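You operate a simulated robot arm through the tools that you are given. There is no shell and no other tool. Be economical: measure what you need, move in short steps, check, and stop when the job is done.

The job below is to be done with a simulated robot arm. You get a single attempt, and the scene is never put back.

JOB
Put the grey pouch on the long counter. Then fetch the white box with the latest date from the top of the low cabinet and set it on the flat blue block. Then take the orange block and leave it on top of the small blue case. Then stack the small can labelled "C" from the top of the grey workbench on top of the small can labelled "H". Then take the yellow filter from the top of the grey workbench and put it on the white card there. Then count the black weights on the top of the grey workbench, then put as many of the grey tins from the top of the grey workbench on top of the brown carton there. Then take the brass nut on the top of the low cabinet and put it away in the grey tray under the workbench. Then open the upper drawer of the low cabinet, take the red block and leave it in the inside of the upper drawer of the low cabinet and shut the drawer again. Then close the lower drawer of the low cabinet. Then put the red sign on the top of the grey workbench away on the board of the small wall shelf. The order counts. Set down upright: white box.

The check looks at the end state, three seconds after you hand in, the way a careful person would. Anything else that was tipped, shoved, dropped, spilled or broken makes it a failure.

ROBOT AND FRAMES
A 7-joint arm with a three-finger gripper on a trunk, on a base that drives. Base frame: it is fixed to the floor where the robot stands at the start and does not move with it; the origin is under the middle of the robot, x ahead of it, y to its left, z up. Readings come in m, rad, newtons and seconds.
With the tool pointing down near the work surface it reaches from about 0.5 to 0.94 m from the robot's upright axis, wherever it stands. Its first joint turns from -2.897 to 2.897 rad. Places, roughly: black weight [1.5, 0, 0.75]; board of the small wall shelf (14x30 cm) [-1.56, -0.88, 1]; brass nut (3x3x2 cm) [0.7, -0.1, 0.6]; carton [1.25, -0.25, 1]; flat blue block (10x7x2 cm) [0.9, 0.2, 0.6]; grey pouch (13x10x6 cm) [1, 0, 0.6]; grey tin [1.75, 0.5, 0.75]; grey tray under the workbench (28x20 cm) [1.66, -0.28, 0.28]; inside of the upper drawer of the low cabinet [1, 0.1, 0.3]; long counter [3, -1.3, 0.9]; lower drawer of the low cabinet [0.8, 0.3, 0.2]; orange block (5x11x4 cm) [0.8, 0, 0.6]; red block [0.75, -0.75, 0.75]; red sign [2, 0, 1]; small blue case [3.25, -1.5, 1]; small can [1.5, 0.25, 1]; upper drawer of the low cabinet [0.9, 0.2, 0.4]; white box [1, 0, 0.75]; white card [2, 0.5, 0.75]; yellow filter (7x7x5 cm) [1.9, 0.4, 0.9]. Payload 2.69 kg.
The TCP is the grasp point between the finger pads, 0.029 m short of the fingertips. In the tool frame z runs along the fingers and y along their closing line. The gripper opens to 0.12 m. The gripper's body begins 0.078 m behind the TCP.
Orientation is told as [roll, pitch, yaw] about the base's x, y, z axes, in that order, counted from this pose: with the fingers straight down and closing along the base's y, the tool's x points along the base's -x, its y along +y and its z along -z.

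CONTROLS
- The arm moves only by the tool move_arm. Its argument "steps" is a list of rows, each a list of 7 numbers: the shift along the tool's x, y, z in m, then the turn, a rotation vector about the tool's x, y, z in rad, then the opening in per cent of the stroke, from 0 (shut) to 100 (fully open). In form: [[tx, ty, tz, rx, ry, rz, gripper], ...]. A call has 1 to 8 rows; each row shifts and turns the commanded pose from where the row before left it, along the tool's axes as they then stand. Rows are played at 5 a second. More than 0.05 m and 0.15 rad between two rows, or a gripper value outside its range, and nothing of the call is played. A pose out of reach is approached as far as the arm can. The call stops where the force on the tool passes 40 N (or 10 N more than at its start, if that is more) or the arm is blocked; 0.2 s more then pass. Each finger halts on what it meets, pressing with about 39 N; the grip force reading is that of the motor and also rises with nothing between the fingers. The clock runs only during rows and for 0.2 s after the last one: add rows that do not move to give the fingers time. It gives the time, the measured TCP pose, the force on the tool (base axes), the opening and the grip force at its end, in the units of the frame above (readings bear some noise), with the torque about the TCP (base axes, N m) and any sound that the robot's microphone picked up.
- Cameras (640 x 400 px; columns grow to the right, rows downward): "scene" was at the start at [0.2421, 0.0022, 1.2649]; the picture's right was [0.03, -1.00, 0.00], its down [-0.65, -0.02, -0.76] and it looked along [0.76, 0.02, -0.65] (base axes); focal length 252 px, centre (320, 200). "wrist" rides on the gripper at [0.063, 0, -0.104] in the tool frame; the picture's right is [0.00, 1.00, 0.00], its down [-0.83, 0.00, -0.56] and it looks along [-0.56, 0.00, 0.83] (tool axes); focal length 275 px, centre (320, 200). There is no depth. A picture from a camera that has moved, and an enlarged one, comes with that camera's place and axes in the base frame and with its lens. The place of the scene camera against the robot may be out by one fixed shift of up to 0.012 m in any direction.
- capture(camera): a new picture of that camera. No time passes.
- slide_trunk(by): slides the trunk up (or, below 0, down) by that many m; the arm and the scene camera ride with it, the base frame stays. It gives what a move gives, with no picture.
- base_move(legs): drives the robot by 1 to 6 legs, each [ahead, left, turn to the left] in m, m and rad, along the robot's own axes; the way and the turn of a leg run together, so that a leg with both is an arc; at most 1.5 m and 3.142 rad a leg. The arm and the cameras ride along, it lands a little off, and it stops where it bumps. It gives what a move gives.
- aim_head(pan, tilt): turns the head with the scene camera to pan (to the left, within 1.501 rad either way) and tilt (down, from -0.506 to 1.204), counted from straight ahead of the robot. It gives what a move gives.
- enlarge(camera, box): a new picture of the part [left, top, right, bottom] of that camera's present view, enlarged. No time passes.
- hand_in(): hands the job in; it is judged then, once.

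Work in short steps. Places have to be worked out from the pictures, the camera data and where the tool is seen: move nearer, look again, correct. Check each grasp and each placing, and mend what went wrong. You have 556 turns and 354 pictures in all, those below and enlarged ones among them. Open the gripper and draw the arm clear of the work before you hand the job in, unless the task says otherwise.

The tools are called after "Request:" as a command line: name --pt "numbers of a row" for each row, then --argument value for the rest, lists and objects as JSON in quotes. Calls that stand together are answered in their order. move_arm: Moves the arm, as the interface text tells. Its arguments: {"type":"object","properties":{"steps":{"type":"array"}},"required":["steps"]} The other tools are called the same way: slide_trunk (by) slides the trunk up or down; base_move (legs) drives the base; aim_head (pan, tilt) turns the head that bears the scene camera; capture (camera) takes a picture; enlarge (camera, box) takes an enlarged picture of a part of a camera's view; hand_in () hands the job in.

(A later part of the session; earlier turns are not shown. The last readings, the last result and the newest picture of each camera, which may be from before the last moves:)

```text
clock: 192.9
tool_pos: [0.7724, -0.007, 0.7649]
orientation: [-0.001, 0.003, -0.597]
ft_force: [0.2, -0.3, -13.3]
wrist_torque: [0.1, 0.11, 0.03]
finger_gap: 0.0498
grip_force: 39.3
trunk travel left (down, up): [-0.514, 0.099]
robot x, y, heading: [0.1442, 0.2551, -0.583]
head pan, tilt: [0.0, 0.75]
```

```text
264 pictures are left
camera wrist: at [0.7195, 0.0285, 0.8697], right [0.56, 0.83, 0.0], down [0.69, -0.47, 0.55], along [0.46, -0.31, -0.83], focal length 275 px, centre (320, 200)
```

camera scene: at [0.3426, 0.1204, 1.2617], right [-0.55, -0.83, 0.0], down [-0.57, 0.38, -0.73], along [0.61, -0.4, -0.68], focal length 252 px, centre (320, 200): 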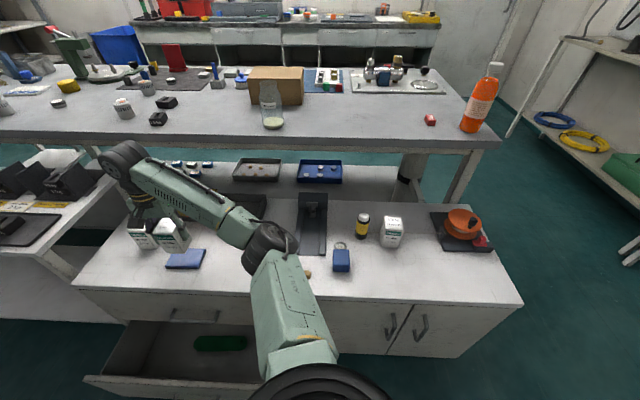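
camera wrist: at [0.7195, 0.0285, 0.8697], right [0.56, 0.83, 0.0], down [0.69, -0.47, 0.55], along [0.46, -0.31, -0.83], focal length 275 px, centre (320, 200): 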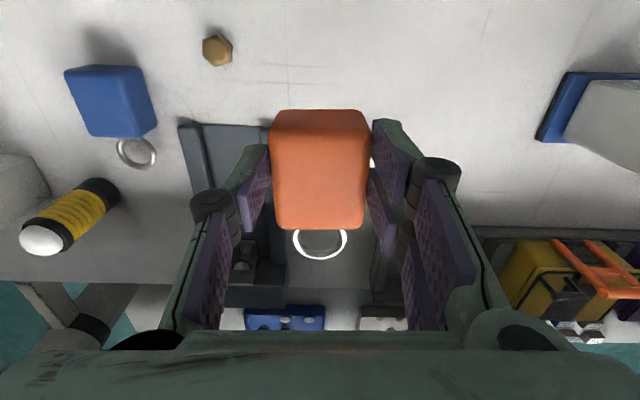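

Held (1.3 kg). I raise it, check that it doesn't slip, and rotate the tool by −90° for the later placing.

Request:
move_arm --pt "0 -0.02 -0.04 0 0 0 20" --pt "0 -0.02 -0.04 0 0 0 20" --pt "0 -0.02 -0.04 0 0 0 20" --pt "0 -0.02 -0.04 0 0 0 20" --pt "0 -0.02 -0.02 0 0 0 20"

Request:
move_arm --pt "0 0 0 0 0 -0.14 20" --pt "0 0 0 0 0 -0.14 20" --pt "0 0 0 0 0 -0.14 20" --pt "0 0 0 0 0 -0.14 20" --pt "0 0 0 0 0 -0.14 20" --pt "0 0 0 0 0 -0.14 20" --pt "0 0 0 0 0 -0.14 20" --pt "0 0 0 0 0 -0.14 20"

Request:
move_arm --pt "0 0 0 0 0 -0.15 20" --pt "0 0 0 0 0 -0.15 20" --pt "0 0 0 0 0 -0.15 20"

Request:
capture --camera "wrist"

```text
clock: 194.1
tool_pos: [0.7174, -0.0903, 0.943]
orientation: [0.0, 0.001, -0.599]
ft_force: [-0.7, 0.8, -13.2]
wrist_torque: [0.09, 0.11, -0.01]
finger_gap: 0.0498
grip_force: 38.7
trunk travel left (down, up): [-0.514, 0.099]
robot x, y, heading: [0.1418, 0.2481, -0.582]
head pan, tilt: [0.0, 0.75]
```

```text
clock: 195.9
tool_pos: [0.7157, -0.0899, 0.9443]
orientation: [0.002, 0.0, 0.524]
ft_force: [-0.2, -0.2, -13.4]
wrist_torque: [-0.07, 0.14, 0.0]
finger_gap: 0.0496
grip_force: 38.9
trunk travel left (down, up): [-0.514, 0.099]
robot x, y, heading: [0.1391, 0.2485, -0.586]
head pan, tilt: [0.0, 0.75]
```

```text
clock: 196.7
tool_pos: [0.7155, -0.0905, 0.9447]
orientation: [0.003, 0.0, 0.975]
ft_force: [0.3, 0.6, -12.3]
wrist_torque: [-0.11, 0.12, 0.0]
finger_gap: 0.0499
grip_force: 38.1
trunk travel left (down, up): [-0.514, 0.099]
robot x, y, heading: [0.1454, 0.2539, -0.585]
head pan, tilt: [0.0, 0.75]
```

```text
263 pictures are left
camera wrist: at [0.6801, -0.1426, 1.0487], right [-0.83, 0.56, 0.0], down [0.46, 0.69, 0.56], along [0.31, 0.46, -0.83], focal length 275 px, centre (320, 200)
```

wrist: 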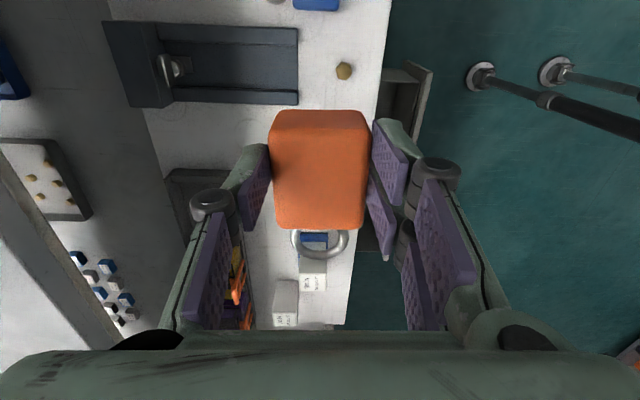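

Well held and level. I raise the trunk and drive to the counter again.

Request:
slide_trunk --by 0.09

Request:
base_move --legs '[[-0.04, -0.56, -0.01], [0, -0.57, 0], [1.05, 0, 0], [1.04, 0, 0]]'

Request:
aim_head --pan 0.3 --tilt 0.65

Request:
capture --camera "scene"

```text
clock: 198.0
tool_pos: [0.716, -0.0909, 1.0345]
orientation: [0.001, 0.0, 0.971]
ft_force: [-0.2, -0.2, -13.6]
wrist_torque: [-0.11, 0.11, -0.02]
finger_gap: 0.0496
grip_force: 39.0
trunk travel left (down, up): [-0.604, 0.009]
robot x, y, heading: [0.1445, 0.252, -0.582]
head pan, tilt: [0.0, 0.75]
```

```text
clock: 217.2
tool_pos: [1.7316, -2.1981, 1.0346]
orientation: [0.002, 0.001, 0.952]
ft_force: [-0.1, -1.8, -13.2]
wrist_torque: [-0.12, 0.12, -0.01]
finger_gap: 0.0496
grip_force: 38.4
trunk travel left (down, up): [-0.604, 0.009]
robot x, y, heading: [1.1599, -1.8428, -0.604]
head pan, tilt: [0.0, 0.75]
```

```text
clock: 218.1
tool_pos: [1.7302, -2.1967, 1.0339]
orientation: [0.001, 0.001, 0.949]
ft_force: [-0.3, 0.5, -12.8]
wrist_torque: [-0.14, 0.07, -0.02]
finger_gap: 0.0496
grip_force: 39.2
trunk travel left (down, up): [-0.604, 0.009]
robot x, y, heading: [1.1635, -1.8445, -0.605]
head pan, tilt: [0.3, 0.649]
```

```text
262 pictures are left
camera scene: at [1.3777, -1.9585, 1.3601], right [-0.3, -0.95, 0.0], down [-0.58, 0.18, -0.8], along [0.76, -0.24, -0.61], focal length 252 px, centre (320, 200)
```

scene: 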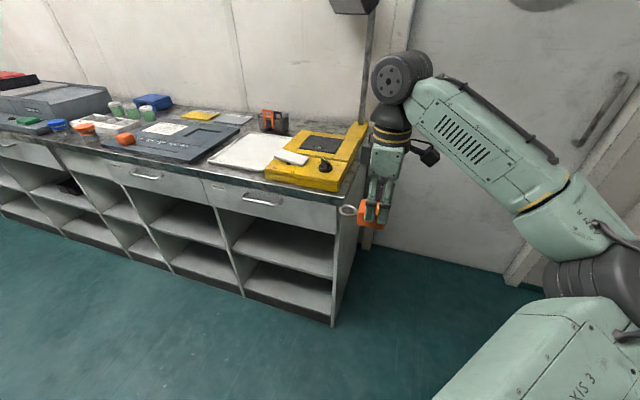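

I strafe left to the blue case and then close in on the counter.

Request:
base_move --legs '[[0, 0.6, 0], [0, 0.6, 0.005], [0.45, 0, 0]]'

Request:
aim_head --pan 0.0 --tilt 0.7

Request:
capture --camera "scene"

Request:
capture --camera "wrist"

```text
clock: 230.3
tool_pos: [2.7894, -1.4576, 1.0348]
orientation: [0.002, 0.0, 0.958]
ft_force: [0.0, -0.2, -13.7]
wrist_torque: [-0.14, 0.11, 0.01]
finger_gap: 0.0497
grip_force: 38.4
trunk travel left (down, up): [-0.604, 0.009]
robot x, y, heading: [2.2209, -1.1061, -0.595]
head pan, tilt: [0.3, 0.649]
```

```text
clock: 231.1
tool_pos: [2.7886, -1.4583, 1.0345]
orientation: [0.002, 0.0, 0.959]
ft_force: [-0.9, -0.3, -12.7]
wrist_torque: [-0.12, 0.09, -0.05]
finger_gap: 0.05
grip_force: 39.1
trunk travel left (down, up): [-0.604, 0.009]
robot x, y, heading: [2.2216, -1.1082, -0.595]
head pan, tilt: [0.0, 0.7]
```

```text
261 pictures are left
camera scene: at [2.4207, -1.2435, 1.3557], right [-0.56, -0.83, 0.0], down [-0.53, 0.36, -0.76], along [0.63, -0.43, -0.64], focal length 252 px, centre (320, 200)
```

scene: 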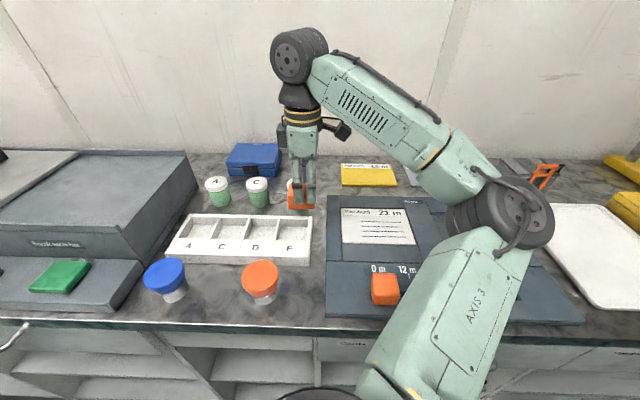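

```text
260 pictures are left
camera wrist: at [2.7524, -1.5091, 1.1385], right [-0.82, 0.57, 0.0], down [0.48, 0.68, 0.56], along [0.32, 0.46, -0.83], focal length 275 px, centre (320, 200)
```

wrist: 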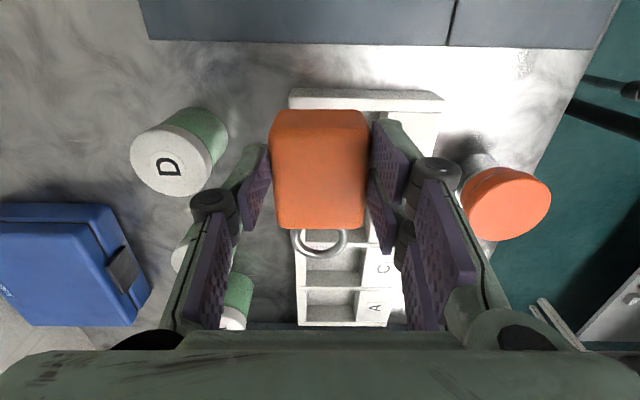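

I enlarge both views of the blue case for its exact place.

Request:
enlarge --camera "scene" --box '[200, 125, 330, 215]'

Request:
enlarge --camera "wrist" --box '[0, 100, 240, 350]'

```text
4.44 times, centred on (265, 170) of scene
camera zoom: at [2.4207, -1.2435, 1.3557], right [-0.56, -0.83, 0.0], down [-0.53, 0.36, -0.76], along [0.63, -0.43, -0.64], focal length 1119 px, centre (564, 333)
```

zoom: 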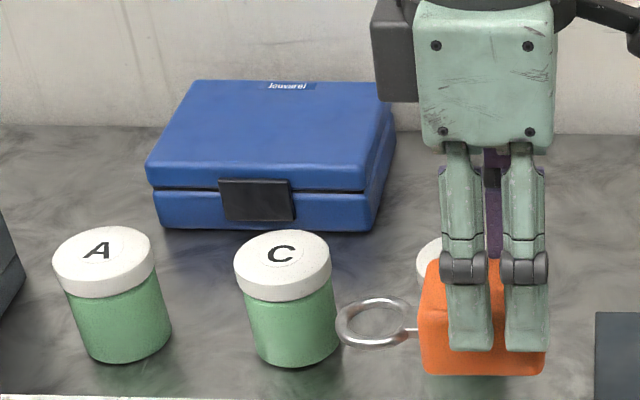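

```text
1.60 times, centred on (120, 225) of wrist
camera zoom: at [2.7524, -1.5091, 1.1385], right [-0.82, 0.57, 0.0], down [0.48, 0.68, 0.56], along [0.32, 0.46, -0.83], focal length 440 px, centre (640, 160)
```

zoom: 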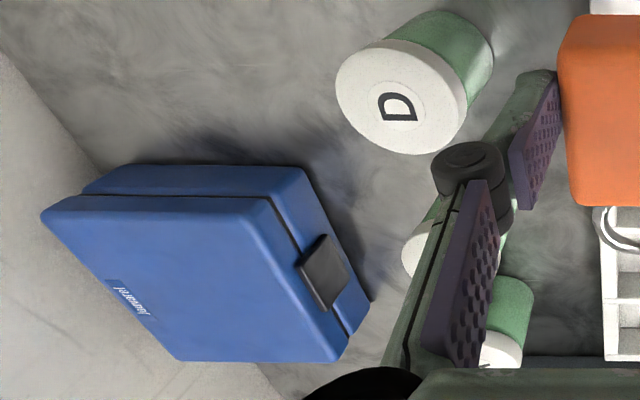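

Case top: centre about (3.394, 0.535), z≈0.957, ~14×12 cm; cans reach only z≈0.965, and the block's underside is at 1.0. I move the base 0.1 m closer.

Request:
base_move --legs '[[0.1, 0, 0]]'

```text
clock: 232.2
tool_pos: [2.8712, -1.5135, 1.0328]
orientation: [0.002, 0.0, 0.96]
ft_force: [0.5, -0.4, -13.6]
wrist_torque: [-0.13, 0.13, 0.0]
finger_gap: 0.0496
grip_force: 38.7
trunk travel left (down, up): [-0.604, 0.009]
robot x, y, heading: [2.2989, -1.1622, -0.594]
head pan, tilt: [0.0, 0.7]
```

I move the block over the case centre line (s 0.505, d 3.394).

Request:
move_arm --pt "-0.026 -0.034 0 0 0 0 20" --pt "-0.026 -0.034 0 0 0 0 20" --pt "-0.026 -0.034 0 0 0 0 20" --pt "-0.026 -0.034 0 0 0 0 20" --pt "-0.027 -0.034 0 0 0 0 20"

Request:
capture --camera "wrist"

Request:
enlarge --camera "scene" --box '[180, 90, 340, 200]'

```text
clock: 233.4
tool_pos: [3.0864, -1.5045, 1.0319]
orientation: [0.003, 0.004, 0.958]
ft_force: [0.9, 0.3, -13.0]
wrist_torque: [-0.11, 0.12, 0.03]
finger_gap: 0.0496
grip_force: 38.7
trunk travel left (down, up): [-0.604, 0.009]
robot x, y, heading: [2.2997, -1.1629, -0.593]
head pan, tilt: [0.0, 0.7]
```

```text
257 pictures are left
camera wrist: at [3.0506, -1.555, 1.1365], right [-0.82, 0.57, 0.0], down [0.47, 0.68, 0.55], along [0.31, 0.46, -0.83], focal length 275 px, centre (320, 200)
```

wrist: 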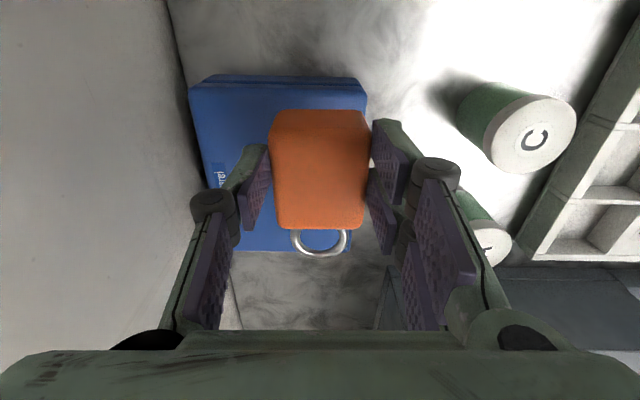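

```text
3.64 times, centred on (260, 145) of scene
camera zoom: at [2.5045, -1.2983, 1.3555], right [-0.56, -0.83, 0.0], down [-0.54, 0.36, -0.76], along [0.63, -0.43, -0.65], focal length 916 px, centre (538, 400)
```

zoom: 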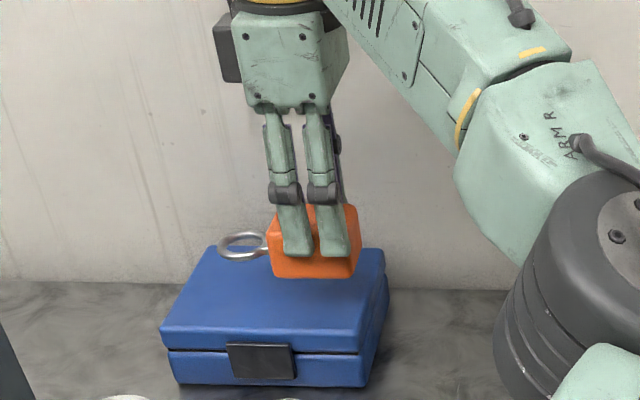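

Seen from straight above, the case is at d 3.366–3.486, s 0.485–0.634, top z≈0.935. I correct: base 3 cm ahead, tool 2.7 cm left.

Request:
base_move --legs '[[0.03, 0, 0]]'

Request:
move_arm --pt "-0.027 0.0 0.02 0 0 -0.01 20" --pt "0 0 0 0 0 0 20"

Request:
capture --camera "wrist"

Request:
enlarge --camera "scene" --box '[180, 90, 340, 200]'

```text
clock: 234.2
tool_pos: [3.1114, -1.5217, 1.032]
orientation: [0.004, 0.0, 0.96]
ft_force: [1.2, -0.8, -13.5]
wrist_torque: [-0.13, 0.12, 0.02]
finger_gap: 0.0496
grip_force: 39.3
trunk travel left (down, up): [-0.604, 0.009]
robot x, y, heading: [2.3286, -1.1757, -0.593]
head pan, tilt: [0.0, 0.7]
```

```text
clock: 234.8
tool_pos: [3.1252, -1.4991, 1.0126]
orientation: [0.003, 0.002, 0.967]
ft_force: [-0.3, 0.0, -13.0]
wrist_torque: [-0.11, 0.08, 0.01]
finger_gap: 0.0498
grip_force: 39.1
trunk travel left (down, up): [-0.604, 0.009]
robot x, y, heading: [2.3275, -1.1796, -0.591]
head pan, tilt: [0.0, 0.7]
```

```text
255 pictures are left
camera wrist: at [3.0895, -1.5515, 1.1166], right [-0.83, 0.56, 0.0], down [0.47, 0.69, 0.56], along [0.31, 0.46, -0.83], focal length 275 px, centre (320, 200)
```

wrist: 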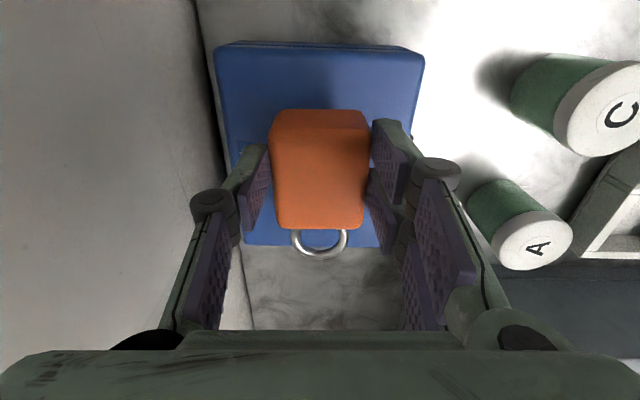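

```text
3.64 times, centred on (260, 145) of scene
camera zoom: at [2.5276, -1.3156, 1.3558], right [-0.56, -0.83, 0.0], down [-0.53, 0.36, -0.76], along [0.63, -0.43, -0.64], focal length 916 px, centre (538, 400)
```

zoom: 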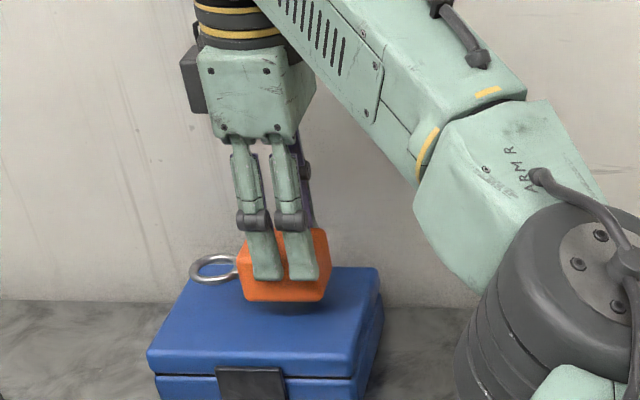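

Well centred. I lower: first 3.5 cm, then small steps until contact.

Request:
move_arm --pt "0 0 0.03 0 0 0 20" --pt "0 0 0.005 0 0 0 20" --pt "0 0 0 0 0 0 20"

Request:
move_arm --pt "0 0 0.003 0 0 0 20" --pt "0 0 0 0 0 0 20"

Request:
move_arm --pt "0 0 0.003 0 0 0 20" --pt "0 0 0 0 0 0 20"

```text
clock: 235.6
tool_pos: [3.1236, -1.4978, 0.9823]
orientation: [-0.005, -0.002, 0.97]
ft_force: [7.6, -3.2, 30.8]
wrist_torque: [0.27, 0.34, -0.07]
finger_gap: 0.0492
grip_force: 37.8
trunk travel left (down, up): [-0.604, 0.009]
robot x, y, heading: [2.3259, -1.1794, -0.595]
head pan, tilt: [0.0, 0.7]
```

```text
clock: 236.2
tool_pos: [3.1222, -1.4982, 0.979]
orientation: [-0.002, 0.0, 0.97]
ft_force: [4.0, -3.9, 32.3]
wrist_torque: [-0.03, -0.17, -0.03]
finger_gap: 0.05
grip_force: 38.7
trunk travel left (down, up): [-0.604, 0.009]
robot x, y, heading: [2.3262, -1.1769, -0.589]
head pan, tilt: [0.0, 0.7]
```

```text
clock: 236.8
tool_pos: [3.1229, -1.4976, 0.9763]
orientation: [-0.004, -0.001, 0.971]
ft_force: [2.1, -2.7, 31.8]
wrist_torque: [-0.11, -0.09, -0.15]
finger_gap: 0.0498
grip_force: 38.6
trunk travel left (down, up): [-0.604, 0.009]
robot x, y, heading: [2.3268, -1.1811, -0.599]
head pan, tilt: [0.0, 0.7]
```

It rests on the case (contact from z≈0.983). I relieve and open partly, then rise.

Request:
move_arm --pt "0 0 -0.003 0 0 0 20" --pt "0 0 0 0 0 0 60" --pt "0 0 0 0 0 0 60" --pt "0 0 0 0 0 0 60"

Request:
move_arm --pt "0 0 -0.02 0 0 0 60" --pt "0 0 -0.03 0 0 0 60" --pt "0 0.02 -0.03 0 0 0 60"

Request:
capture --camera "wrist"

Request:
enlarge --camera "scene" --box '[180, 90, 340, 220]'

```text
clock: 237.8
tool_pos: [3.1249, -1.4985, 0.9766]
orientation: [0.001, 0.001, 0.97]
ft_force: [-0.5, 0.0, -0.3]
wrist_torque: [0.0, 0.01, -0.03]
finger_gap: 0.072
grip_force: 0.0
trunk travel left (down, up): [-0.604, 0.009]
robot x, y, heading: [2.329, -1.1762, -0.591]
head pan, tilt: [0.0, 0.7]
```

```text
clock: 238.6
tool_pos: [3.1091, -1.4877, 1.0571]
orientation: [0.001, 0.0, 0.97]
ft_force: [0.1, 0.8, -0.1]
wrist_torque: [0.0, 0.01, 0.01]
finger_gap: 0.0719
grip_force: 0.1
trunk travel left (down, up): [-0.604, 0.009]
robot x, y, heading: [2.3261, -1.1793, -0.593]
head pan, tilt: [0.0, 0.7]
```

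```text
253 pictures are left
camera wrist: at [3.071, -1.539, 1.1618], right [-0.83, 0.56, 0.0], down [0.47, 0.69, 0.56], along [0.31, 0.46, -0.83], focal length 275 px, centre (320, 200)
```

wrist: 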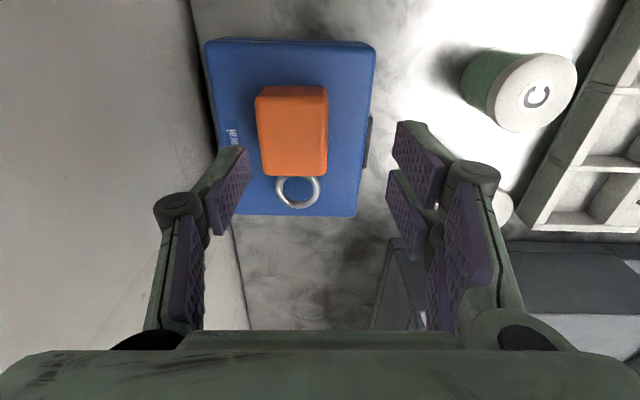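

```text
3.08 times, centred on (260, 155) of scene
camera zoom: at [2.5263, -1.3148, 1.3561], right [-0.56, -0.83, 0.0], down [-0.53, 0.36, -0.77], along [0.63, -0.43, -0.64], focal length 775 px, centre (505, 338)
```

zoom: 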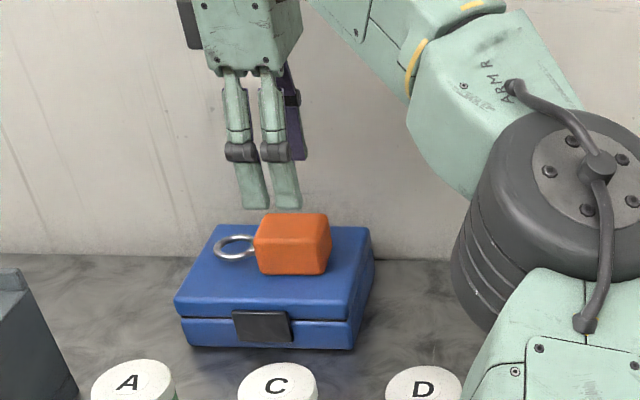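

The orange block lies on the case. Now to the workbench, which I'll reach from this aisle. I back away, retract the arm and turn around.

Request:
base_move --legs '[[-0.3, 0, 0]]'

Request:
move_arm --pt "0.025 0.035 0 0 0 0 60" --pt "0.025 0.035 0 0 0 0 60" --pt "0.025 0.035 0 0 0 0 60" --pt "0.025 0.035 0 0 0 0 60" --pt "0.025 0.035 0 0 0 0 60" --pt "0.025 0.025 0 0 0 0 60"

Request:
base_move --legs '[[-0.2, 0, 0], [0, 0, 1.5], [0, 0, 1.636]]'

Request:
capture --camera "scene"

```text
clock: 240.7
tool_pos: [2.8561, -1.3171, 1.0563]
orientation: [0.0, 0.001, 0.969]
ft_force: [-0.2, 0.0, -1.1]
wrist_torque: [0.0, -0.02, 0.01]
finger_gap: 0.0722
grip_force: 0.0
trunk travel left (down, up): [-0.604, 0.009]
robot x, y, heading: [2.0752, -1.012, -0.592]
head pan, tilt: [0.0, 0.7]
```

```text
clock: 242.1
tool_pos: [2.6064, -1.327, 1.0554]
orientation: [-0.001, 0.001, 0.971]
ft_force: [-0.6, 0.2, -0.6]
wrist_torque: [0.01, -0.01, 0.02]
finger_gap: 0.0719
grip_force: 0.0
trunk travel left (down, up): [-0.604, 0.009]
robot x, y, heading: [2.0728, -1.0106, -0.59]
head pan, tilt: [0.0, 0.7]
```

```text
clock: 251.6
tool_pos: [1.3713, -0.5855, 1.0561]
orientation: [0.001, 0.001, -2.163]
ft_force: [-0.7, 0.4, -0.5]
wrist_torque: [0.02, 0.01, 0.0]
finger_gap: 0.0722
grip_force: 0.1
trunk travel left (down, up): [-0.604, 0.009]
robot x, y, heading: [1.9052, -0.8961, 2.556]
head pan, tilt: [0.0, 0.7]
```

```text
251 pictures are left
camera scene: at [1.7076, -0.7653, 1.356], right [0.55, 0.83, 0.0], down [0.54, -0.36, -0.76], along [-0.64, 0.42, -0.64], focal length 252 px, centre (320, 200)
```

scene: 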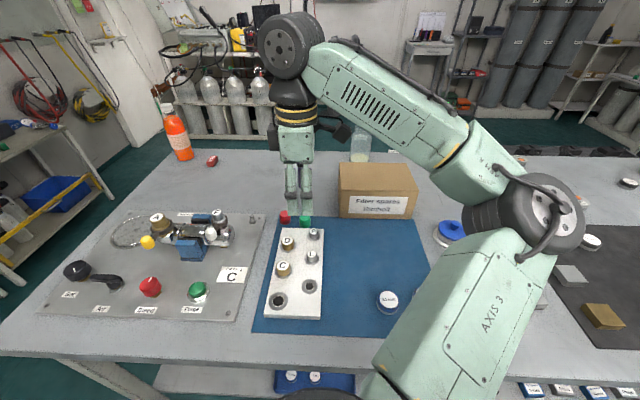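

Facing the bench now (its back edge at d≈1.675). I move along to the right (s≈1.0) and look at the cans.

Request:
base_move --legs '[[0, -0.65, -0.014]]'

Request:
capture --camera "scene"

Request:
capture --camera "wrist"

```text
clock: 257.0
tool_pos: [1.7341, -0.0452, 1.0558]
orientation: [0.002, 0.001, -2.179]
ft_force: [-0.2, 0.5, 0.1]
wrist_torque: [-0.02, 0.02, -0.02]
finger_gap: 0.0718
grip_force: 0.1
trunk travel left (down, up): [-0.604, 0.009]
robot x, y, heading: [2.2653, -0.3688, 2.54]
head pan, tilt: [0.0, 0.7]
```

```text
250 pictures are left
camera scene: at [2.0683, -0.2307, 1.356], right [0.57, 0.82, 0.0], down [0.53, -0.37, -0.76], along [-0.63, 0.43, -0.64], focal length 252 px, centre (320, 200)
```

scene: 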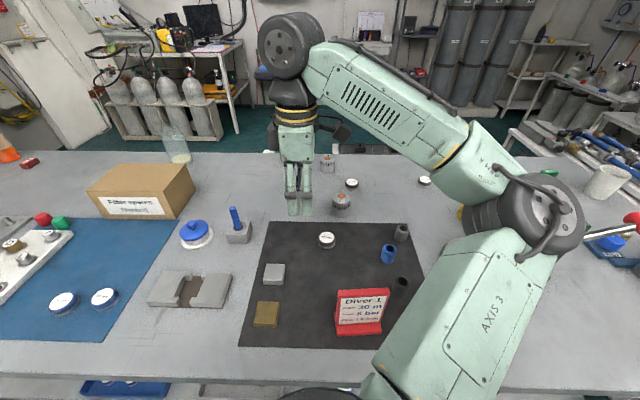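

```text
249 pictures are left
camera wrist: at [1.77, 0.0071, 1.1604], right [0.82, -0.57, 0.0], down [-0.47, -0.68, 0.56], along [-0.32, -0.46, -0.83], focal length 275 px, centre (320, 200)
```

wrist: 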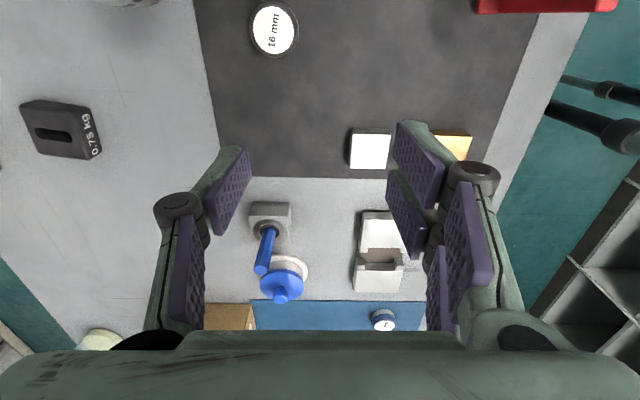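

I enlarge the middle and right of the bench to identify cans, tins, weights and their labels.

Request:
enlarge --camera "scene" --box '[300, 140, 450, 240]'

Request:
enlarge --camera "scene" --box '[230, 200, 430, 350]'

Request:
enlarge --camera "scene" --box '[0, 150, 240, 330]'

```text
4.00 times, centred on (375, 190) of scene
camera zoom: at [2.0683, -0.2307, 1.356], right [0.57, 0.82, 0.0], down [0.53, -0.37, -0.76], along [-0.63, 0.43, -0.64], focal length 1007 px, centre (100, 240)
```

zoom: 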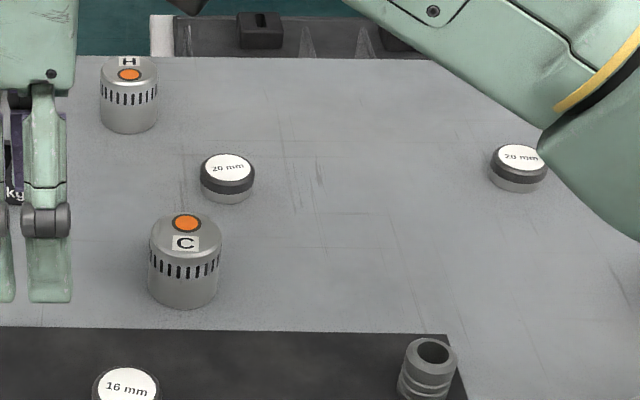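

```text
2.67 times, centred on (330, 275) of scene
camera zoom: at [2.0683, -0.2307, 1.356], right [0.57, 0.82, 0.0], down [0.53, -0.37, -0.76], along [-0.63, 0.43, -0.64], focal length 672 px, centre (293, 0)
```

zoom: 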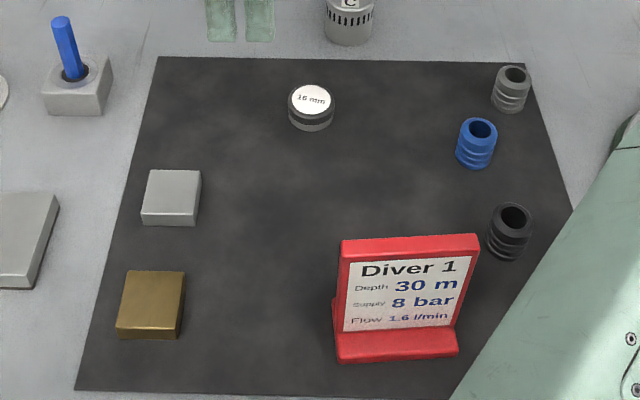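

```text
2.22 times, centred on (120, 240) of scene
camera zoom: at [2.0683, -0.2307, 1.356], right [0.57, 0.82, 0.0], down [0.53, -0.37, -0.76], along [-0.63, 0.43, -0.64], focal length 560 px, centre (764, 111)
```

zoom: 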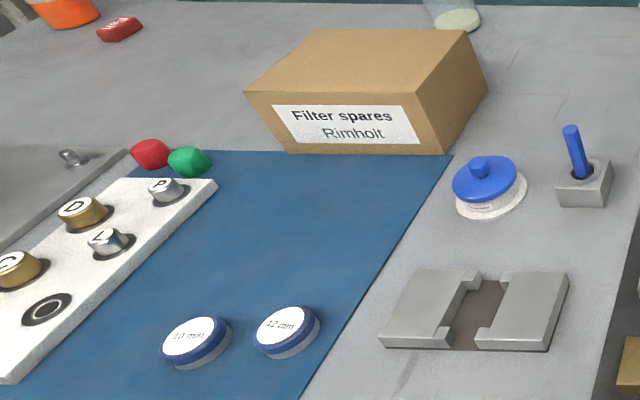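

C is near (d 1.29, s 1.04) and H near (1.08, 1.00). I turn the tool back to its canonical orientation (camera on my side), and come 0.1 m closer.

Request:
move_arm --pt "0 0 0 0 0 0.15 100" --pt "0 0 0 0 0 0.15 100" --pt "0 0 0 0 0 0.15 100" --pt "0 0 0 0 0 0.15 100" --pt "0 0 0 0 0 0.15 100" --pt "0 0 0 0 0 0.15 100" --pt "0 0 0 0 0 0.15 100" --pt "0 0 0 0 0 0.15 100"

Request:
move_arm --pt "0 0 0 0 0 0.12 100" --pt "0 0 0 0 0 0.12 100" --pt "0 0 0 0 0 0.12 100"

Request:
base_move --legs '[[0.1, 0, 0]]'

Request:
capture --camera "wrist"

```text
clock: 258.8
tool_pos: [1.7347, -0.0456, 1.0554]
orientation: [0.001, 0.002, 2.901]
ft_force: [0.6, 0.7, 0.0]
wrist_torque: [0.03, 0.01, 0.0]
finger_gap: 0.1199
grip_force: 0.0
trunk travel left (down, up): [-0.604, 0.009]
robot x, y, heading: [2.2623, -0.3665, 2.54]
head pan, tilt: [0.0, 0.7]
```

```text
clock: 259.6
tool_pos: [1.7348, -0.045, 1.0555]
orientation: [-0.001, 0.002, 2.54]
ft_force: [0.4, 0.4, -0.5]
wrist_torque: [0.02, -0.01, -0.03]
finger_gap: 0.1202
grip_force: 0.0
trunk travel left (down, up): [-0.604, 0.009]
robot x, y, heading: [2.2649, -0.3652, 2.541]
head pan, tilt: [0.0, 0.7]
```

```text
clock: 260.8
tool_pos: [1.6524, 0.0111, 1.0548]
orientation: [-0.002, 0.003, 2.543]
ft_force: [-0.4, 0.8, -0.4]
wrist_torque: [-0.02, -0.04, 0.0]
finger_gap: 0.1199
grip_force: 0.0
trunk travel left (down, up): [-0.604, 0.009]
robot x, y, heading: [2.182, -0.3088, 2.538]
head pan, tilt: [0.0, 0.7]
```

```text
245 pictures are left
camera wrist: at [1.7032, -0.0239, 1.1595], right [-0.56, -0.83, 0.0], down [-0.69, 0.46, 0.55], along [-0.46, 0.31, -0.83], focal length 275 px, centre (320, 200)
```

wrist: 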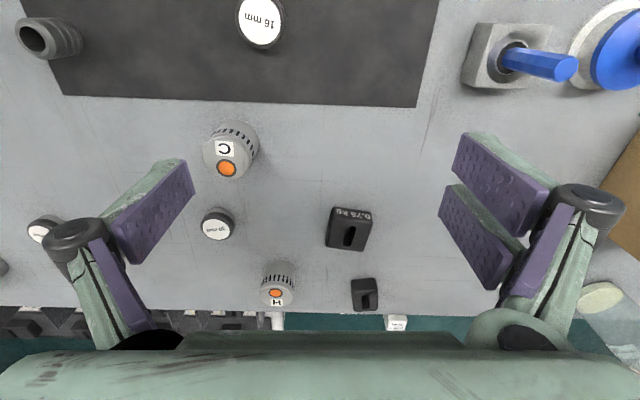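

C top centre ≈ (1.302, 1.038), H ≈ (1.096, 1.002), tops near z 0.91. I move above C and descend part way.

Request:
move_arm --pt "-0.028 -0.04 0 0 0 0 100" --pt "-0.027 -0.04 0 0 0 0 100" --pt "0 -0.015 0.04 0 0 0 100" --pt "0 0 0.05 0 0 0 100"

Request:
capture --camera "wrist"

```text
clock: 261.8
tool_pos: [1.6593, 0.1214, 0.9639]
orientation: [-0.001, 0.002, 2.545]
ft_force: [0.9, 0.7, -0.2]
wrist_torque: [0.02, 0.02, 0.01]
finger_gap: 0.12
grip_force: 0.1
trunk travel left (down, up): [-0.604, 0.009]
robot x, y, heading: [2.1816, -0.3129, 2.541]
head pan, tilt: [0.0, 0.7]
```

```text
244 pictures are left
camera wrist: at [1.7119, 0.0854, 1.0685], right [-0.56, -0.83, 0.0], down [-0.69, 0.46, 0.56], along [-0.46, 0.31, -0.83], focal length 275 px, centre (320, 200)
```

wrist: 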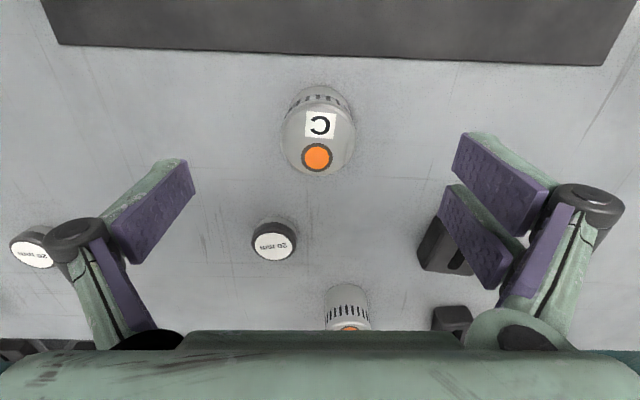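

Centred on C. I descend to z≈0.888 and close.

Request:
move_arm --pt "0 0 0.04 0 0 0 100" --pt "0 0 0.036 0 0 0 100" --pt "0 0 0 0 0 0 60" --pt "0 0 0 0 0 0 25" --pt "0 0 0 0 0 0 25" --pt "0 0 0 0 0 0 25" --pt "0 0 0 0 0 0 25"

Request:
capture --camera "wrist"

```text
clock: 263.4
tool_pos: [1.66, 0.12, 0.8881]
orientation: [0.0, 0.001, 2.545]
ft_force: [0.3, 0.8, -0.1]
wrist_torque: [0.03, -0.01, -0.02]
finger_gap: 0.0492
grip_force: 15.0
trunk travel left (down, up): [-0.604, 0.009]
robot x, y, heading: [2.185, -0.3127, 2.536]
head pan, tilt: [0.0, 0.7]
```

```text
243 pictures are left
camera wrist: at [1.7113, 0.0843, 0.993], right [-0.56, -0.83, 0.0], down [-0.69, 0.46, 0.56], along [-0.46, 0.31, -0.83], focal length 275 px, centre (320, 200)
```

wrist: 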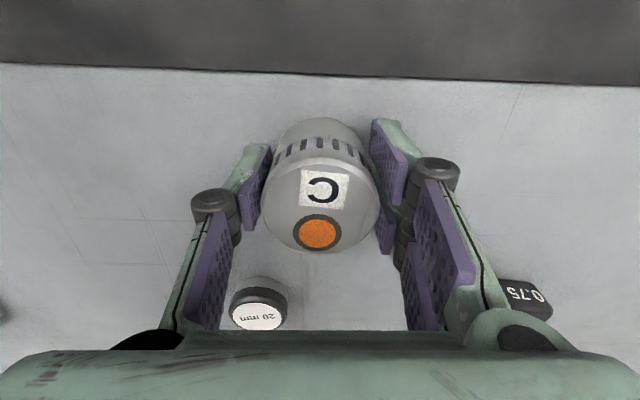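

Gripped. I lift 10 cm and carry it towards H, stopping above for a check.

Request:
move_arm --pt "0 0 0 0 0 0 15" --pt "0 0 -0.05 0 0 0 15" --pt "0 0 -0.05 0 0 0 15" --pt "-0.04 0.007 0 0 0 0 15" --pt "-0.04 0.007 0 0 0 0 15" --pt "-0.04 0.007 0 0 0 0 15" --pt "-0.04 0.007 0 0 0 0 15" --pt "-0.03 0.007 0 0 0 0 15"

Request:
capture --camera "wrist"

Request:
capture --camera "scene"

```text
clock: 265.1
tool_pos: [1.4829, 0.1971, 0.9889]
orientation: [-0.001, 0.001, 2.544]
ft_force: [-0.2, -0.4, -0.7]
wrist_torque: [-0.02, 0.0, 0.01]
finger_gap: 0.0485
grip_force: 39.0
trunk travel left (down, up): [-0.604, 0.009]
robot x, y, heading: [2.1835, -0.3099, 2.536]
head pan, tilt: [0.0, 0.7]
```

```text
242 pictures are left
camera wrist: at [1.5348, 0.163, 1.0937], right [-0.56, -0.83, 0.0], down [-0.69, 0.46, 0.55], along [-0.46, 0.31, -0.83], focal length 275 px, centre (320, 200)
```

wrist: 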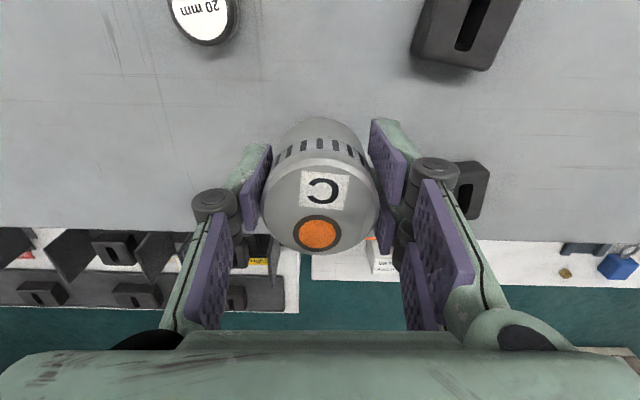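

```text
241 pictures are left
camera scene: at [1.9855, -0.1748, 1.3559], right [0.57, 0.82, 0.0], down [0.53, -0.36, -0.76], along [-0.63, 0.43, -0.64], focal length 252 px, centre (320, 200)
```

scene: 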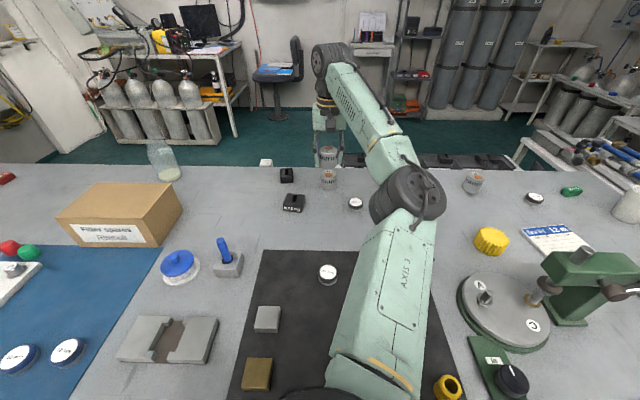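

I enlarge the scene view to check the alignment of C over H.

Request:
enlarge --camera "scene" --box '[295, 130, 365, 200]'

```text
5.71 times, centred on (330, 165) of scene
camera zoom: at [1.9855, -0.1748, 1.3559], right [0.57, 0.82, 0.0], down [0.53, -0.36, -0.76], along [-0.63, 0.43, -0.64], focal length 1439 px, centre (263, 400)
```

zoom: 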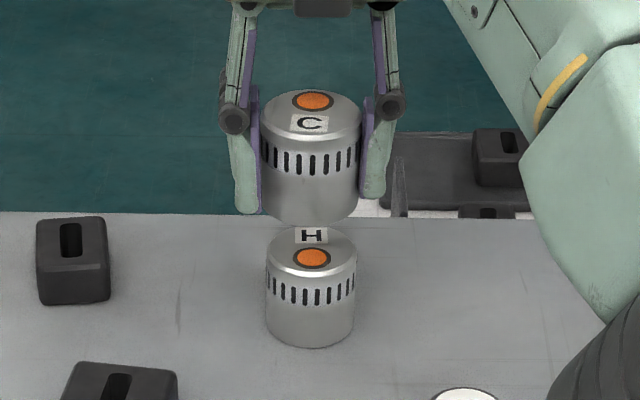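

H lies about 3 cm further away than C now. I shift and lower to just above it, then compare again.

Request:
move_arm --pt "-0.028 -0.002 0 0 0 0 15" --pt "0 0 0.025 0 0 0 15" --pt "0 0 0 0 0 0 15"

Request:
enlarge --camera "scene" --box '[295, 130, 365, 200]'

Request:
capture --camera "wrist"

```text
clock: 265.9
tool_pos: [1.4617, 0.2148, 0.9642]
orientation: [-0.001, 0.001, 2.546]
ft_force: [0.0, 0.4, -0.7]
wrist_torque: [-0.02, 0.0, -0.03]
finger_gap: 0.0486
grip_force: 39.4
trunk travel left (down, up): [-0.604, 0.009]
robot x, y, heading: [2.1831, -0.313, 2.541]
head pan, tilt: [0.0, 0.7]
```

```text
5.71 times, centred on (330, 165) of scene
camera zoom: at [1.9861, -0.1748, 1.356], right [0.57, 0.82, 0.0], down [0.53, -0.36, -0.77], along [-0.63, 0.43, -0.64], focal length 1439 px, centre (263, 400)
```

zoom: 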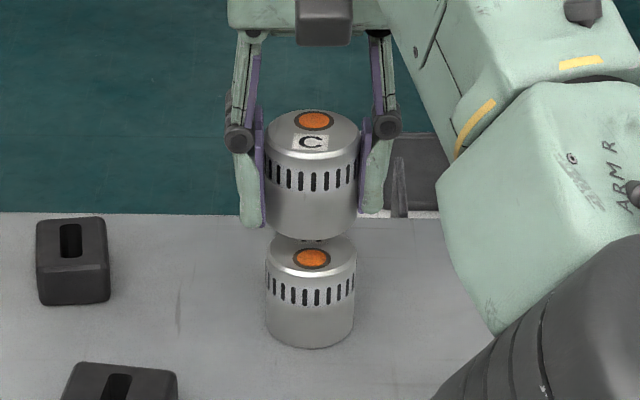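

```text
238 pictures are left
camera wrist: at [1.5135, 0.1801, 1.0677], right [-0.56, -0.83, 0.0], down [-0.69, 0.46, 0.56], along [-0.46, 0.31, -0.83], focal length 275 px, centre (320, 200)
```

wrist: 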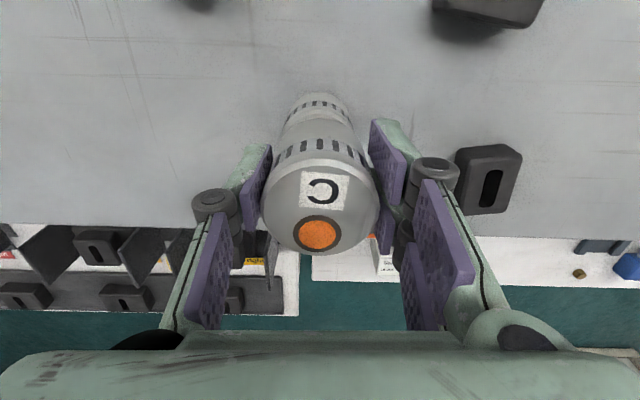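

C and H are aligned within a few millimetres in both views. I lower in small steps to contact.

Request:
move_arm --pt "0 0 0.012 0 0 0 15" --pt "0 0 0.003 0 0 0 15" --pt "0 0 0 0 0 0 15"

Request:
move_arm --pt "0 0 0.003 0 0 0 15" --pt "0 0 0 0 0 0 15"

Request:
move_arm --pt "0 0 0.002 0 0 0 15" --pt "0 0 0 0 0 0 15"

Request:
enlarge --camera "scene" --box '[295, 130, 365, 200]'

```text
clock: 266.8
tool_pos: [1.462, 0.2161, 0.9477]
orientation: [-0.001, 0.001, 2.543]
ft_force: [-0.4, 0.4, -0.5]
wrist_torque: [-0.02, 0.0, -0.01]
finger_gap: 0.0484
grip_force: 39.4
trunk travel left (down, up): [-0.604, 0.009]
robot x, y, heading: [2.1846, -0.309, 2.541]
head pan, tilt: [0.0, 0.7]
```

```text
clock: 267.4
tool_pos: [1.4621, 0.2148, 0.9458]
orientation: [-0.001, 0.001, 2.544]
ft_force: [-0.4, 0.4, -1.1]
wrist_torque: [0.03, 0.0, -0.01]
finger_gap: 0.0486
grip_force: 39.7
trunk travel left (down, up): [-0.604, 0.009]
robot x, y, heading: [2.1836, -0.309, 2.537]
head pan, tilt: [0.0, 0.7]
```

```text
clock: 267.9
tool_pos: [1.4619, 0.2158, 0.9443]
orientation: [0.0, 0.002, 2.544]
ft_force: [-0.4, -0.4, -0.6]
wrist_torque: [0.0, -0.02, 0.04]
finger_gap: 0.0483
grip_force: 39.4
trunk travel left (down, up): [-0.604, 0.009]
robot x, y, heading: [2.1809, -0.309, 2.539]
head pan, tilt: [0.0, 0.7]
```

```text
5.71 times, centred on (330, 165) of scene
camera zoom: at [1.986, -0.1747, 1.356], right [0.57, 0.82, 0.0], down [0.53, -0.36, -0.76], along [-0.63, 0.43, -0.64], focal length 1439 px, centre (263, 400)
```

zoom: 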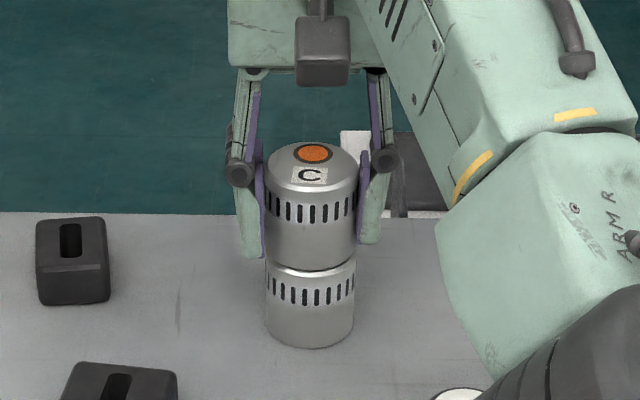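

Request:
move_arm --pt "0 0 0.002 0 0 0 15" --pt "0 0 0 0 0 0 15"

Request:
move_arm --pt "0 0 0.002 0 0 0 15" --pt "0 0 0 0 0 0 15"

```text
clock: 268.6
tool_pos: [1.4618, 0.2157, 0.9419]
orientation: [-0.002, 0.002, 2.544]
ft_force: [-0.6, 0.0, -0.3]
wrist_torque: [0.0, 0.0, 0.0]
finger_gap: 0.0486
grip_force: 38.9
trunk travel left (down, up): [-0.604, 0.009]
robot x, y, heading: [2.1849, -0.3107, 2.537]
head pan, tilt: [0.0, 0.7]
```

```text
clock: 269.1
tool_pos: [1.4627, 0.2146, 0.9396]
orientation: [0.0, 0.0, 2.546]
ft_force: [0.9, 1.0, 1.9]
wrist_torque: [0.01, 0.03, -0.01]
finger_gap: 0.0485
grip_force: 39.0
trunk travel left (down, up): [-0.604, 0.009]
robot x, y, heading: [2.1847, -0.3095, 2.54]
head pan, tilt: [0.0, 0.7]
```

Request:
move_arm --pt "0 0 0.001 0 0 0 15" --pt "0 0 0 0 0 0 15"

Request:
enlarge --camera "scene" --box '[305, 145, 350, 195]'

```text
clock: 269.8
tool_pos: [1.4615, 0.2152, 0.9406]
orientation: [-0.002, -0.002, 2.545]
ft_force: [-0.8, 3.4, 8.1]
wrist_torque: [0.16, 0.08, -0.03]
finger_gap: 0.0483
grip_force: 39.2
trunk travel left (down, up): [-0.604, 0.009]
robot x, y, heading: [2.1824, -0.311, 2.535]
head pan, tilt: [0.0, 0.7]
```

```text
8.00 times, centred on (328, 170) of scene
camera zoom: at [1.9867, -0.175, 1.3563], right [0.57, 0.82, 0.0], down [0.53, -0.36, -0.77], along [-0.63, 0.43, -0.64], focal length 2014 px, centre (260, 440)
```

zoom: 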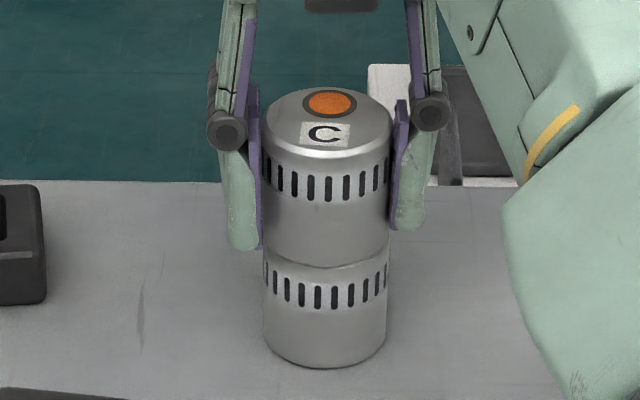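

C sits squarely on H. I release and rise straight up.

Request:
move_arm --pt "0 0 -0.001 0 0 0 15" --pt "0 0 0 0 0 0 45" --pt "0 0 0 0 0 0 60" --pt "0 0 0 0 0 0 70" --pt "0 0 0 0 0 0 70"

Request:
move_arm --pt "0 0 -0.03 0 0 0 70" --pt "0 0 -0.03 0 0 0 70" --pt "0.02 0 -0.02 0 0 0 70" --pt "0.04 0 0 0 0 0 70" --pt "0.04 0 0 0 0 0 70" --pt "0.04 0 0 0 0 0 70" --pt "0.04 0 0 0 0 0 70"

Request:
capture --camera "wrist"

Request:
capture --camera "scene"

```text
clock: 270.9
tool_pos: [1.4626, 0.2151, 0.9397]
orientation: [-0.001, 0.003, 2.545]
ft_force: [0.1, 0.0, 0.1]
wrist_torque: [0.0, 0.02, -0.02]
finger_gap: 0.0841
grip_force: 0.1
trunk travel left (down, up): [-0.604, 0.009]
robot x, y, heading: [2.1838, -0.3112, 2.539]
head pan, tilt: [0.0, 0.7]
```

```text
clock: 272.6
tool_pos: [1.6131, 0.1133, 1.022]
orientation: [-0.003, 0.0, 2.544]
ft_force: [0.7, -0.1, 0.0]
wrist_torque: [0.04, -0.04, 0.02]
finger_gap: 0.0842
grip_force: 0.2
trunk travel left (down, up): [-0.604, 0.009]
robot x, y, heading: [2.1827, -0.311, 2.537]
head pan, tilt: [0.0, 0.7]
```

```text
235 pictures are left
camera wrist: at [1.6638, 0.0784, 1.1258], right [-0.56, -0.83, 0.0], down [-0.69, 0.46, 0.56], along [-0.46, 0.31, -0.83], focal length 275 px, centre (320, 200)
```

wrist: 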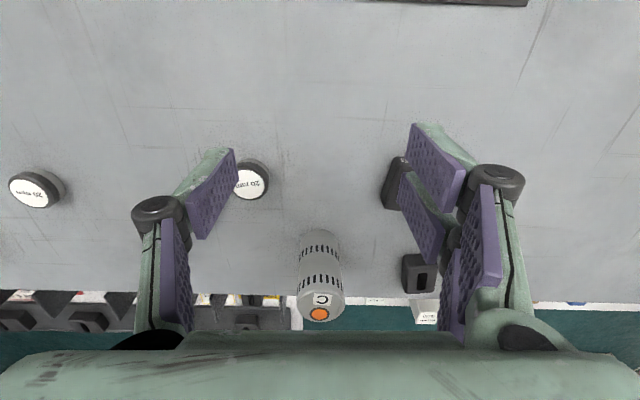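

```text
234 pictures are left
camera scene: at [1.9864, -0.1748, 1.3561], right [0.57, 0.82, 0.0], down [0.53, -0.36, -0.77], along [-0.63, 0.43, -0.64], focal length 252 px, centre (320, 200)
```

scene: 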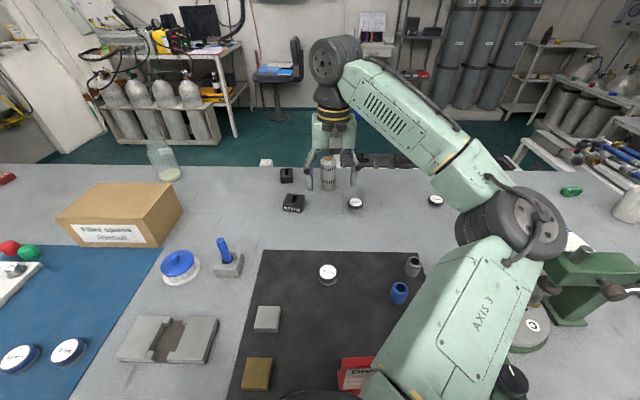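

C is stacked on H. Now the yellow filter: the green press stands nearby, so I survey that end of the bench with the head panned right.

Request:
aim_head --pan -0.7 --tilt 0.6

Request:
capture --camera "scene"

```text
clock: 273.6
tool_pos: [1.6107, 0.113, 1.0212]
orientation: [-0.002, 0.001, 2.544]
ft_force: [0.1, 0.2, 0.0]
wrist_torque: [-0.02, 0.03, 0.03]
finger_gap: 0.0842
grip_force: 0.0
trunk travel left (down, up): [-0.604, 0.009]
robot x, y, heading: [2.1853, -0.3099, 2.537]
head pan, tilt: [-0.7, 0.6]
```

```text
233 pictures are left
camera scene: at [2.0325, -0.1376, 1.3646], right [0.96, 0.27, 0.0], down [0.15, -0.54, -0.83], along [-0.22, 0.8, -0.57], focal length 252 px, centre (320, 200)
```

scene: 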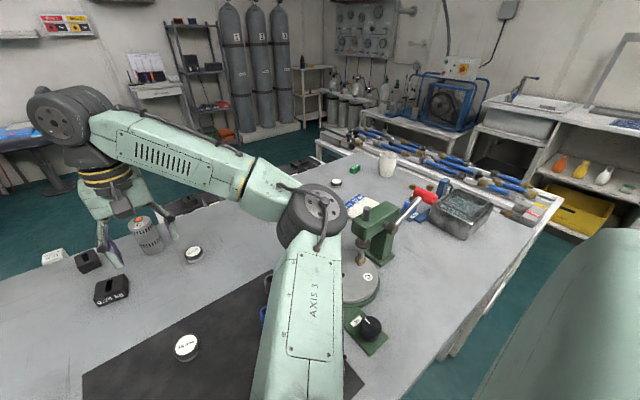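

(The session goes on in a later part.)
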